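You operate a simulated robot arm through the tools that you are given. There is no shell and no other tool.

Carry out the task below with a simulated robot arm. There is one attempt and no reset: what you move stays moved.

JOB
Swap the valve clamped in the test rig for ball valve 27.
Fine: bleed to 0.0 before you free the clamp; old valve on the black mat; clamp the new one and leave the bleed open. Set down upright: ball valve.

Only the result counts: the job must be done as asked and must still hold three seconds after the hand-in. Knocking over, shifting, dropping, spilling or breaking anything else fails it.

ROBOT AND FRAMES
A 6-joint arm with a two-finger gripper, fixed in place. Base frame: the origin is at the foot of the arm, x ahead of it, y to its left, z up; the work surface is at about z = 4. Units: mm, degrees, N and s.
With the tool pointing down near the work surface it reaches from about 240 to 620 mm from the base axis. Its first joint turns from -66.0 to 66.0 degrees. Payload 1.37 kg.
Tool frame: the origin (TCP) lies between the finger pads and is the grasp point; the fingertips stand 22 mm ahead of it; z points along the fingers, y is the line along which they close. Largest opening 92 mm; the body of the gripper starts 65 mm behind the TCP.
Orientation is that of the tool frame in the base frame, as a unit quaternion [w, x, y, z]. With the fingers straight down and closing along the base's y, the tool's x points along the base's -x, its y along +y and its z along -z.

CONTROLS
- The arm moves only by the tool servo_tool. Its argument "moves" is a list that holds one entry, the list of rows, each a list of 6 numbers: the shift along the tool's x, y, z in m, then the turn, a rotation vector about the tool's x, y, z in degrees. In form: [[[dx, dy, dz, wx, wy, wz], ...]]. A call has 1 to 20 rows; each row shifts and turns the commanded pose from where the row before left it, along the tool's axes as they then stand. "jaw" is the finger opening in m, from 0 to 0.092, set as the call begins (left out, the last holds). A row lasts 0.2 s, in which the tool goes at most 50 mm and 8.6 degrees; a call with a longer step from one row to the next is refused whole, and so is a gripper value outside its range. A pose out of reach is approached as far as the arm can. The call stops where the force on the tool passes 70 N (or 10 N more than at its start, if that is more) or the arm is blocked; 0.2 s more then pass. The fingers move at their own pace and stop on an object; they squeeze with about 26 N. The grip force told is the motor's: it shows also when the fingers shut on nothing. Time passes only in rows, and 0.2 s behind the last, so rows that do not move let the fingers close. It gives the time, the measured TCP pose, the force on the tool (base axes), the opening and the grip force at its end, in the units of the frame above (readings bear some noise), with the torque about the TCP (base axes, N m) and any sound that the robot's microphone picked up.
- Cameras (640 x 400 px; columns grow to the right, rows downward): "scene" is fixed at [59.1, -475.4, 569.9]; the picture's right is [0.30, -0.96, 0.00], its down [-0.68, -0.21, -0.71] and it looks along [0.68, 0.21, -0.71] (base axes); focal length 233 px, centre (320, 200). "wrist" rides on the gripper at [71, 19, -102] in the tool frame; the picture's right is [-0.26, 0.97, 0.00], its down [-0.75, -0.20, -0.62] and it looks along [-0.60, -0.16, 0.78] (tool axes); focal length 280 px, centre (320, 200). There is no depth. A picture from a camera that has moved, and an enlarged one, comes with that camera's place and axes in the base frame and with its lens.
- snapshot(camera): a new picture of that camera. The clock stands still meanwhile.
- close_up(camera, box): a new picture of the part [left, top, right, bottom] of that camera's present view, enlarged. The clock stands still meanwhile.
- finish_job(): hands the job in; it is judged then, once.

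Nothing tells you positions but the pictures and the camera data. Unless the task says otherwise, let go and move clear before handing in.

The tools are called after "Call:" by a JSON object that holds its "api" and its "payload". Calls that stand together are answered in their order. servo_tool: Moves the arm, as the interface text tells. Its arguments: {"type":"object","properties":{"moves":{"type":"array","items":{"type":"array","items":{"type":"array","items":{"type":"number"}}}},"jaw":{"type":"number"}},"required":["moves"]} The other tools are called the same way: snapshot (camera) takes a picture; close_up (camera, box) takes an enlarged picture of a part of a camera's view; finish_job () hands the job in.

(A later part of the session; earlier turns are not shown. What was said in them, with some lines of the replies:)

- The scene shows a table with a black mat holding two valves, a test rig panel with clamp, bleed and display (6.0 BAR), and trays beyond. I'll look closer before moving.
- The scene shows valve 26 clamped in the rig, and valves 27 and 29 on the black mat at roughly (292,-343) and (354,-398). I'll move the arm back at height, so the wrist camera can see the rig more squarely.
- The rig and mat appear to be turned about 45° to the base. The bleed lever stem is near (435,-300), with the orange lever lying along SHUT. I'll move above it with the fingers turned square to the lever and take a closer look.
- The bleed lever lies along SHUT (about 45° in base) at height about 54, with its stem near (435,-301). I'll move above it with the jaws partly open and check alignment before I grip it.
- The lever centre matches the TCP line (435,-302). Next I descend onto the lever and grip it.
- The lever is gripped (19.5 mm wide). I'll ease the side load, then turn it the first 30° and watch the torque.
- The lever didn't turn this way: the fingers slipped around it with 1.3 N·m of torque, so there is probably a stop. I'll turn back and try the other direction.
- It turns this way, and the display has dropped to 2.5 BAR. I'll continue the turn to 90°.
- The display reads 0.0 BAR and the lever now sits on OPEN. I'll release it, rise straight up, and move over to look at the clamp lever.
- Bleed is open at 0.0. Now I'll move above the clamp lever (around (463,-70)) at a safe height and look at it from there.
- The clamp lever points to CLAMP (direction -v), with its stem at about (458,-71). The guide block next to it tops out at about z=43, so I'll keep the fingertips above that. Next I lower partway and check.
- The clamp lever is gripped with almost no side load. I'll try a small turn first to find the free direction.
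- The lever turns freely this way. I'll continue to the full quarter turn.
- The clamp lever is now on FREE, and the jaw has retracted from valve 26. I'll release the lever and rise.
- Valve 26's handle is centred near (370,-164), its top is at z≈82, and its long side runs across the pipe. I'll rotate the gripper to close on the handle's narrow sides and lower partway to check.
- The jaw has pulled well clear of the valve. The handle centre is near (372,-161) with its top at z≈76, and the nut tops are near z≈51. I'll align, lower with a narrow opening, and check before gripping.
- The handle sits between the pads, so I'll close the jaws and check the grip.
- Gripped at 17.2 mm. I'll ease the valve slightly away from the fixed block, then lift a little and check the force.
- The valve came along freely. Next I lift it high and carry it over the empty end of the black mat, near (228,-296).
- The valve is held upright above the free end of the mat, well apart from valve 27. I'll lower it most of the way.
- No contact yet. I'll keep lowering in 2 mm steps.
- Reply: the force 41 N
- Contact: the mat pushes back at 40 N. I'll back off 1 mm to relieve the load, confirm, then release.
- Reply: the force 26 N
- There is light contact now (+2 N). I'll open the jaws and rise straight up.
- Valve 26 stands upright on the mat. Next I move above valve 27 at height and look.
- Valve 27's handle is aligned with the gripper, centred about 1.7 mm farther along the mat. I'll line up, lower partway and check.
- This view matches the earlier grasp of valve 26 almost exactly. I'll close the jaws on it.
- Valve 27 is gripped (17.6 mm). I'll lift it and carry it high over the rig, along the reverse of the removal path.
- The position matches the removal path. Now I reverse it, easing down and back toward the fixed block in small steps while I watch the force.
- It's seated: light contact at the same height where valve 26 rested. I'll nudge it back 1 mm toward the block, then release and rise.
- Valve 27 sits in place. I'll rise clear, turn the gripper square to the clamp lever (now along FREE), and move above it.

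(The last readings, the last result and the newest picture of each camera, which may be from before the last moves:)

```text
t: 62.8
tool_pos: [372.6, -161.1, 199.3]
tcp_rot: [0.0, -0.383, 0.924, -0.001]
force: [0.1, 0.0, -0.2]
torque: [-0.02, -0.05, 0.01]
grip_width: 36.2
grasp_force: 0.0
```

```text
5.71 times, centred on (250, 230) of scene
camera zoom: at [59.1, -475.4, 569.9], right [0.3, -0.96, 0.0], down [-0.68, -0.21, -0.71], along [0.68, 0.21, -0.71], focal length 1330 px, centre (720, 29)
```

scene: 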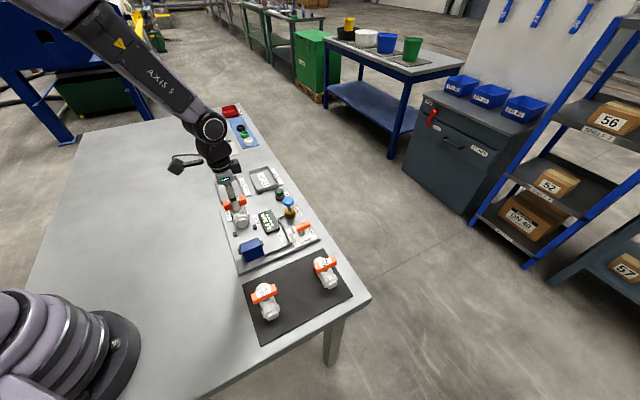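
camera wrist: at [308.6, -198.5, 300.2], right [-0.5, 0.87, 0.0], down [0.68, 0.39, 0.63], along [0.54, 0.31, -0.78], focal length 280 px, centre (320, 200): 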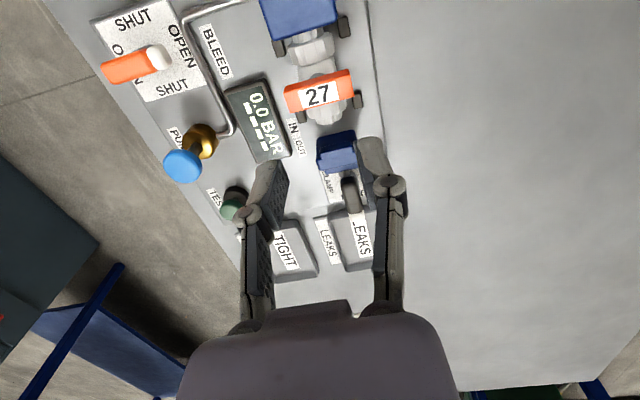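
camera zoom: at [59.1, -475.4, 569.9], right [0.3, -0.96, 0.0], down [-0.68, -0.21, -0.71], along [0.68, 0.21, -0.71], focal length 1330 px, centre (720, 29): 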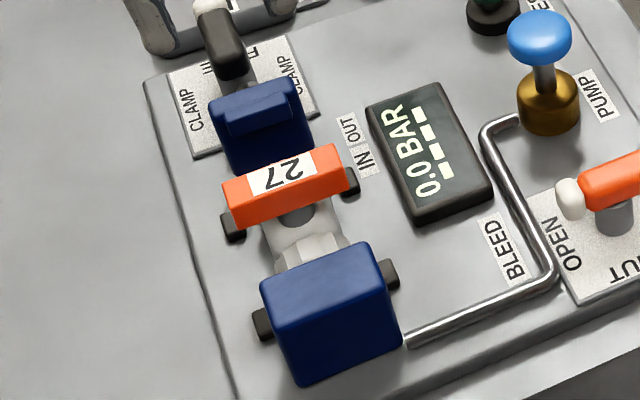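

Valve 27 sits between the posts against the fixed block. Now I move above the clamp lever and descend partway.

Call:
{"api": "servo_tool", "payload": {"moves": [[[-0.03135, 0.00087, 0, 0, 0, 0], [-0.03135, 0.00087, 0, 0, 0, 0], [-0.03135, 0.00087, 0, 0, 0, 0], [-0.03135, 0.00087, 0, 0, 0, 0], [0, 0, 0.03, 0, 0, 0], [0, 0, 0.03, 0, 0, 0], [0, 0, 0.02, 0, 0, 0], [0, 0, 0.016, 0, 0, 0], [0, 0, 0, 0, 0, 0]]], "jaw": 0.045}}

Call:
{"api": "snapshot", "payload": {"camera": "wrist"}}

Call:
{"api": "close_up", "payload": {"camera": "scene", "box": [215, 175, 285, 245]}}

```text
t: 64.8
tool_pos: [459.6, -70.6, 101.8]
tcp_rot: [0.0, -0.382, 0.924, -0.001]
force: [0.3, 0.8, 0.0]
torque: [0.03, -0.01, 0.02]
grip_width: 45.2
grasp_force: 0.1
```

```text
taken
camera wrist: at [394.7, -107.3, 203.6], right [-0.5, 0.87, 0.0], down [0.68, 0.39, 0.63], along [0.54, 0.31, -0.78], focal length 280 px, centre (320, 200)
```

wrist: 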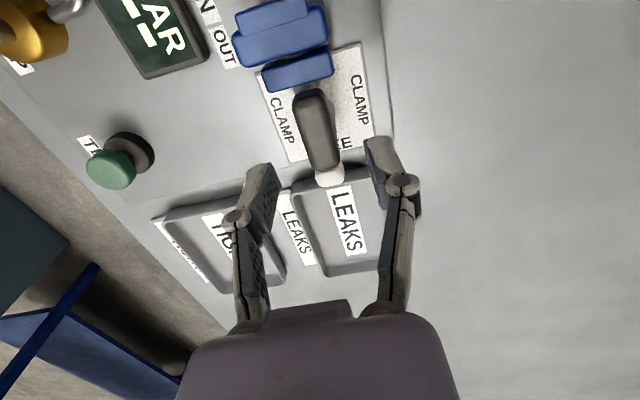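

```text
5.71 times, centred on (250, 210) of scene
camera zoom: at [59.1, -475.4, 569.9], right [0.3, -0.96, 0.0], down [-0.68, -0.21, -0.71], along [0.68, 0.21, -0.71], focal length 1330 px, centre (720, 143)
```

zoom: 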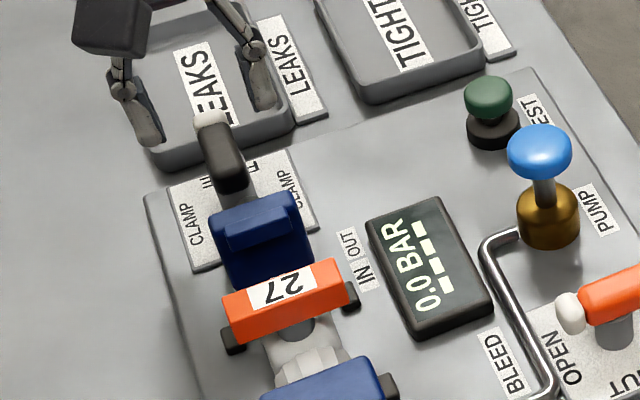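

Call:
{"api": "servo_tool", "payload": {"moves": [[[0, 0, 0.0175, 0, 0, 0], [0, 0, 0.017, 0, 0, 0], [0, 0, 0, 0, 0, 0]]], "jaw": 0.045}}

Call:
{"api": "servo_tool", "payload": {"moves": [[[0, 0, 0, 0, 0, 0], [0, 0, 0, 0, 0, 0], [0, 0, 0, 0, 0, 0], [0, 0, 0, 0, 0, 0]]], "jaw": 0.0}}

Call:
{"api": "snapshot", "payload": {"camera": "wrist"}}

```text
t: 65.6
tool_pos: [459.1, -69.9, 69.0]
tcp_rot: [0.0, -0.383, 0.924, 0.0]
force: [-0.3, 0.3, 0.4]
torque: [-0.01, 0.01, -0.03]
grip_width: 45.0
grasp_force: 0.0
```

```text
t: 66.6
tool_pos: [459.5, -71.1, 68.4]
tcp_rot: [0.0, -0.383, 0.924, -0.001]
force: [1.0, -0.9, -2.3]
torque: [-0.04, -0.02, -0.02]
grip_width: 20.1
grasp_force: 28.2
```

```text
taken
camera wrist: at [394.8, -107.1, 169.9], right [-0.5, 0.87, 0.0], down [0.68, 0.39, 0.63], along [0.54, 0.31, -0.78], focal length 280 px, centre (320, 200)
```

wrist: 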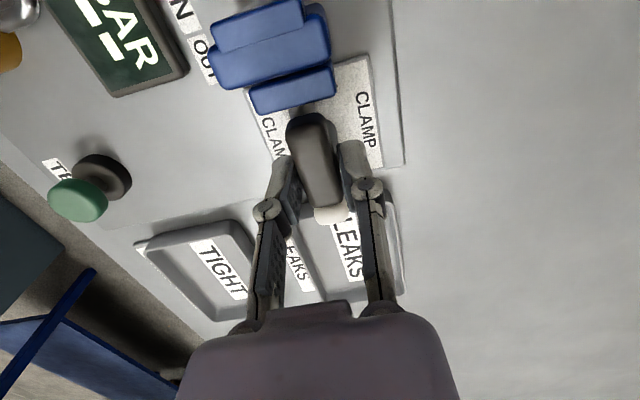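

Gripped. I'll turn the lever back toward CLAMP in stages.

Call:
{"api": "servo_tool", "payload": {"moves": [[[0, 0, 0, 0, 0, -7.5], [0, 0, 0, 0, 0, -7.5], [0, 0, 0, 0, 0, -7.5], [0, 0, 0, 0, 0, -7.5], [0, 0, 0, 0, 0, -7.5], [0, 0, 0, 0, 0, -7.5], [0, 0, 0, 0, 0, 0]]], "jaw": 0.0}}

Call:
{"api": "close_up", "payload": {"camera": "scene", "box": [215, 185, 285, 255]}}

```text
t: 68.2
tool_pos: [459.0, -71.0, 68.2]
tcp_rot: [0.001, 0.708, -0.707, 0.001]
force: [-2.3, -3.9, 9.6]
torque: [0.02, 0.06, -0.01]
grip_width: 19.6
grasp_force: 28.1
```

```text
5.71 times, centred on (250, 220) of scene
camera zoom: at [59.0, -475.4, 569.9], right [0.3, -0.96, 0.0], down [-0.68, -0.21, -0.71], along [0.68, 0.21, -0.71], focal length 1330 px, centre (720, 86)
```

zoom: 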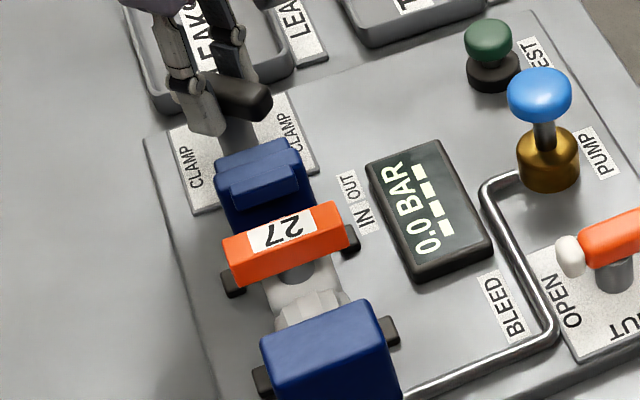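

Call:
{"api": "servo_tool", "payload": {"moves": [[[0, 0, 0, 0, 0, -7.5], [0, 0, 0, 0, 0, -7.5], [0, 0, 0, 0, 0, -7.5], [0, 0, 0, 0, 0, 0]]], "jaw": 0.0}}

Call:
{"api": "servo_tool", "payload": {"moves": [[[0, 0, 0, 0, 0, -7.5], [0, 0, 0, 0, 0, -7.5], [0, 0, 0, 0, 0, -7.5], [0, 0, 0, 0, 0, 0]]], "jaw": 0.0}}

Call:
{"api": "close_up", "payload": {"camera": "scene", "box": [215, 185, 285, 255]}}

Call:
{"api": "snapshot", "payload": {"camera": "wrist"}}

```text
t: 69.2
tool_pos: [459.6, -70.8, 68.6]
tcp_rot: [0.0, 0.832, -0.555, 0.002]
force: [1.9, -4.8, 9.1]
torque: [-0.23, -0.1, 0.02]
grip_width: 19.6
grasp_force: 27.9
```

```text
t: 70.2
tool_pos: [458.8, -69.2, 69.1]
tcp_rot: [0.001, 0.924, -0.381, 0.002]
force: [-0.4, -3.5, 19.6]
torque: [0.03, 0.09, -0.02]
grip_width: 19.9
grasp_force: 28.2
```

```text
5.71 times, centred on (250, 220) of scene
camera zoom: at [59.0, -475.4, 570.0], right [0.3, -0.96, 0.0], down [-0.68, -0.21, -0.71], along [0.68, 0.21, -0.71], focal length 1330 px, centre (720, 86)
```

zoom: 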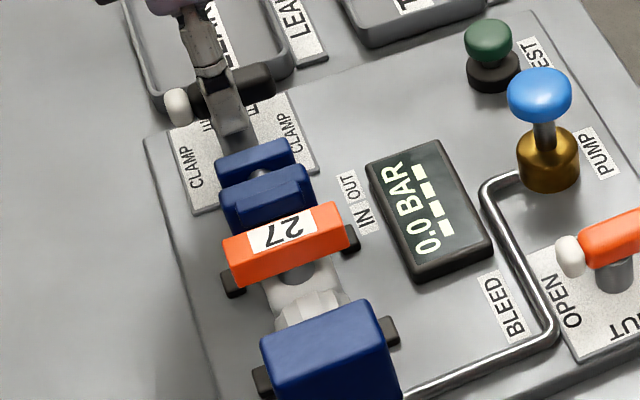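

```text
taken
camera wrist: at [495.3, -134.3, 170.1], right [-0.87, -0.5, 0.0], down [-0.39, 0.68, 0.62], along [-0.31, 0.54, -0.78], focal length 280 px, centre (320, 200)
```

wrist: 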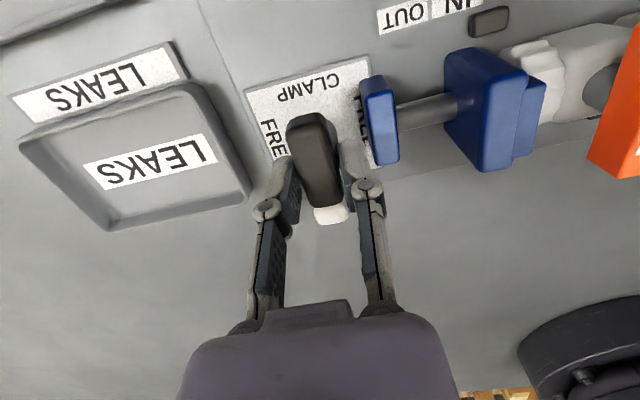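

The jaw has closed on the valve and the lever is at CLAMP. I'll turn a couple of degrees more to confirm it is at the stop.

Call:
{"api": "servo_tool", "payload": {"moves": [[[0, 0, 0, 0, 0, -3], [0, 0, 0, 0, 0, 0]]], "jaw": 0.0}}

```text
t: 70.8
tool_pos: [458.7, -70.5, 68.5]
tcp_rot: [0.0, 0.934, -0.358, 0.002]
force: [0.5, -2.1, 14.1]
torque: [0.03, 0.01, -0.17]
grip_width: 19.8
grasp_force: 28.3
```

There's a stop torque, so the lever is fully at CLAMP. I'll relax the twist, release, and rise clear.

Call:
{"api": "servo_tool", "payload": {"moves": [[[0, 0, 0, 0, 0, 3], [0, 0, 0, 0, 0, 0]]], "jaw": 0.0}}

Call:
{"api": "servo_tool", "payload": {"moves": [[[0, 0, 0, 0, 0, 0], [0, 0, 0, 0, 0, 0], [0, 0, 0, 0, 0, 0]]], "jaw": 0.036}}

Call:
{"api": "servo_tool", "payload": {"moves": [[[0, 0, -0.01, 0, 0, 0], [0, 0, -0.03, 0, 0, 0], [0, 0, -0.04, 0, 0, 0], [0, 0, -0.04, 0, 0, 0], [0, 0, -0.04, 0, 0, 0], [0, 0, 0, 0, 0, 0]]], "jaw": 0.036}}

Call:
{"api": "snapshot", "payload": {"camera": "wrist"}}

Call:
{"api": "close_up", "payload": {"camera": "scene", "box": [215, 175, 335, 275]}}

Call:
{"api": "close_up", "payload": {"camera": "scene", "box": [235, 240, 355, 340]}}

```text
t: 71.4
tool_pos: [459.7, -71.1, 68.0]
tcp_rot: [0.0, 0.924, -0.383, 0.001]
force: [3.4, -2.4, 9.8]
torque: [-0.15, -0.13, 0.02]
grip_width: 19.7
grasp_force: 27.8
```

```text
t: 72.2
tool_pos: [457.4, -70.4, 68.5]
tcp_rot: [0.0, 0.923, -0.384, 0.0]
force: [-0.3, 0.3, -0.2]
torque: [0.0, -0.01, 0.01]
grip_width: 35.8
grasp_force: 0.1
```

```text
t: 73.6
tool_pos: [458.9, -70.1, 228.6]
tcp_rot: [0.0, 0.924, -0.383, 0.001]
force: [0.5, 0.6, -0.5]
torque: [-0.03, -0.04, 0.02]
grip_width: 36.0
grasp_force: 0.1
```

```text
taken
camera wrist: at [494.6, -134.6, 329.8], right [-0.87, -0.5, 0.0], down [-0.39, 0.68, 0.62], along [-0.31, 0.54, -0.78], focal length 280 px, centre (320, 200)
```

wrist: 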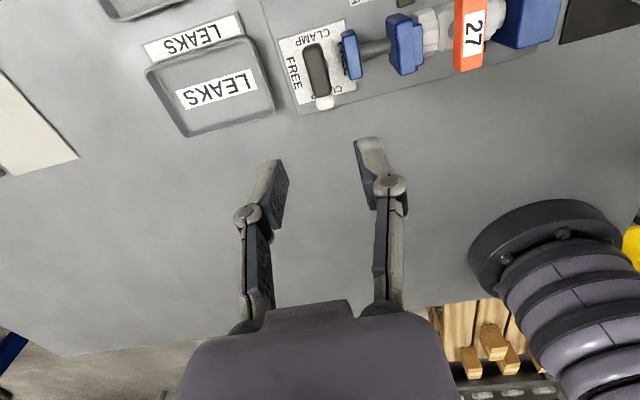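

```text
4.00 times, centred on (275, 225) of scene
camera zoom: at [59.1, -475.4, 569.9], right [0.3, -0.96, 0.0], down [-0.68, -0.21, -0.71], along [0.68, 0.21, -0.71], focal length 931 px, centre (500, 100)
```

zoom: 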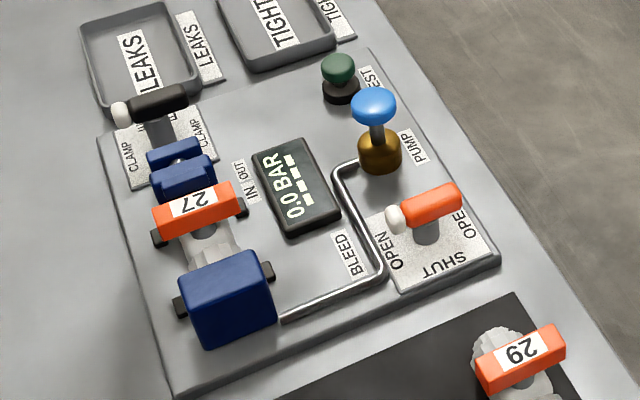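

```text
4.00 times, centred on (295, 290) of scene
camera zoom: at [59.1, -475.4, 569.9], right [0.3, -0.96, 0.0], down [-0.68, -0.21, -0.71], along [0.68, 0.21, -0.71], focal length 931 px, centre (420, -160)
```

zoom: 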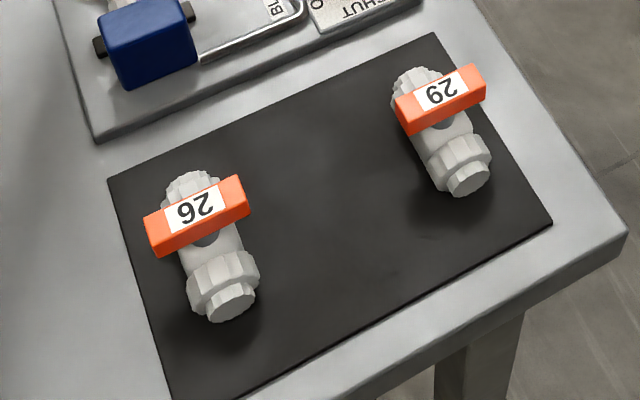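

Call:
{"api": "close_up", "payload": {"camera": "wrist", "box": [270, 0, 570, 120]}}

Call:
{"api": "close_up", "payload": {"camera": "scene", "box": [220, 190, 280, 265]}}

```text
2.13 times, centred on (420, 60) of wrist
camera zoom: at [494.6, -134.6, 329.8], right [-0.87, -0.5, 0.0], down [-0.39, 0.68, 0.62], along [-0.31, 0.54, -0.78], focal length 598 px, centre (107, 499)
```

zoom: 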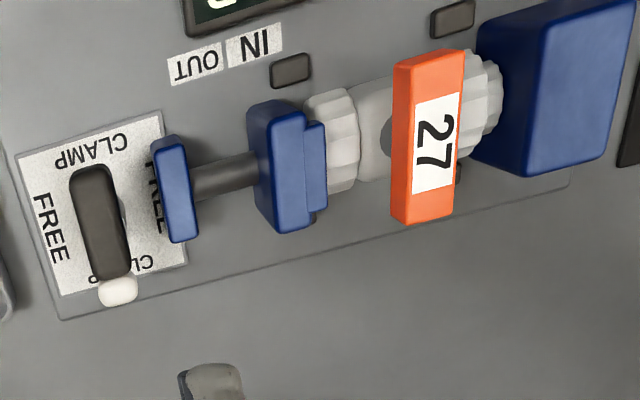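

```text
5.33 times, centred on (250, 228) of scene
camera zoom: at [59.1, -475.4, 569.9], right [0.3, -0.96, 0.0], down [-0.68, -0.21, -0.71], along [0.68, 0.21, -0.71], focal length 1241 px, centre (693, 53)
```

zoom: 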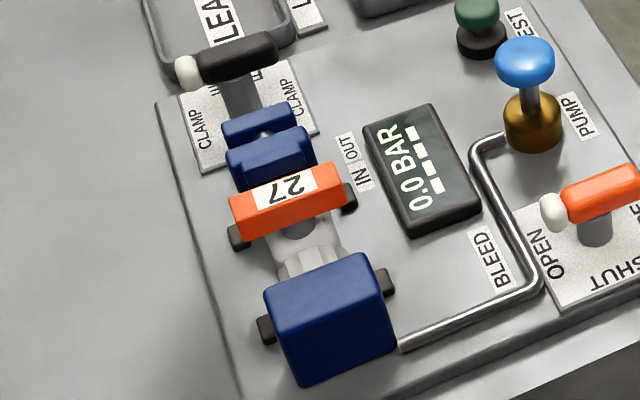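

Valve 27 is clamped against the fixed block with the lever on CLAMP. The bleed is open and the display reads 0.0 BAR. Valve 26 stands upright on the black mat and valve 29 hasn't moved. The arm is clear, so I'm handing the job in.

Call:
{"api": "finish_job", "payload": {}}

```text
The job is handed in.
```

Valve 27 is now clamped in the test rig, with the clamp lever turned fully to CLAMP. The job is handed in, and I haven't seen a verdict on it.

- **Bleed:** I opened it first, and the display read 0.0 BAR before I freed the clamp. It is still open and still reads 0.0.
- **Old valve:** Valve 26 stands upright on the empty end of the black mat.
- **Everything else:** Valve 29 was not touched, and the pictures show nothing else knocked or shifted. The gripper was open and well above the rig at hand-in.

The bleed lever only turns one way. My first try went against its stop, so the fingers slipped on it before I reversed. I saw no damage, and it then turned to OPEN normally.
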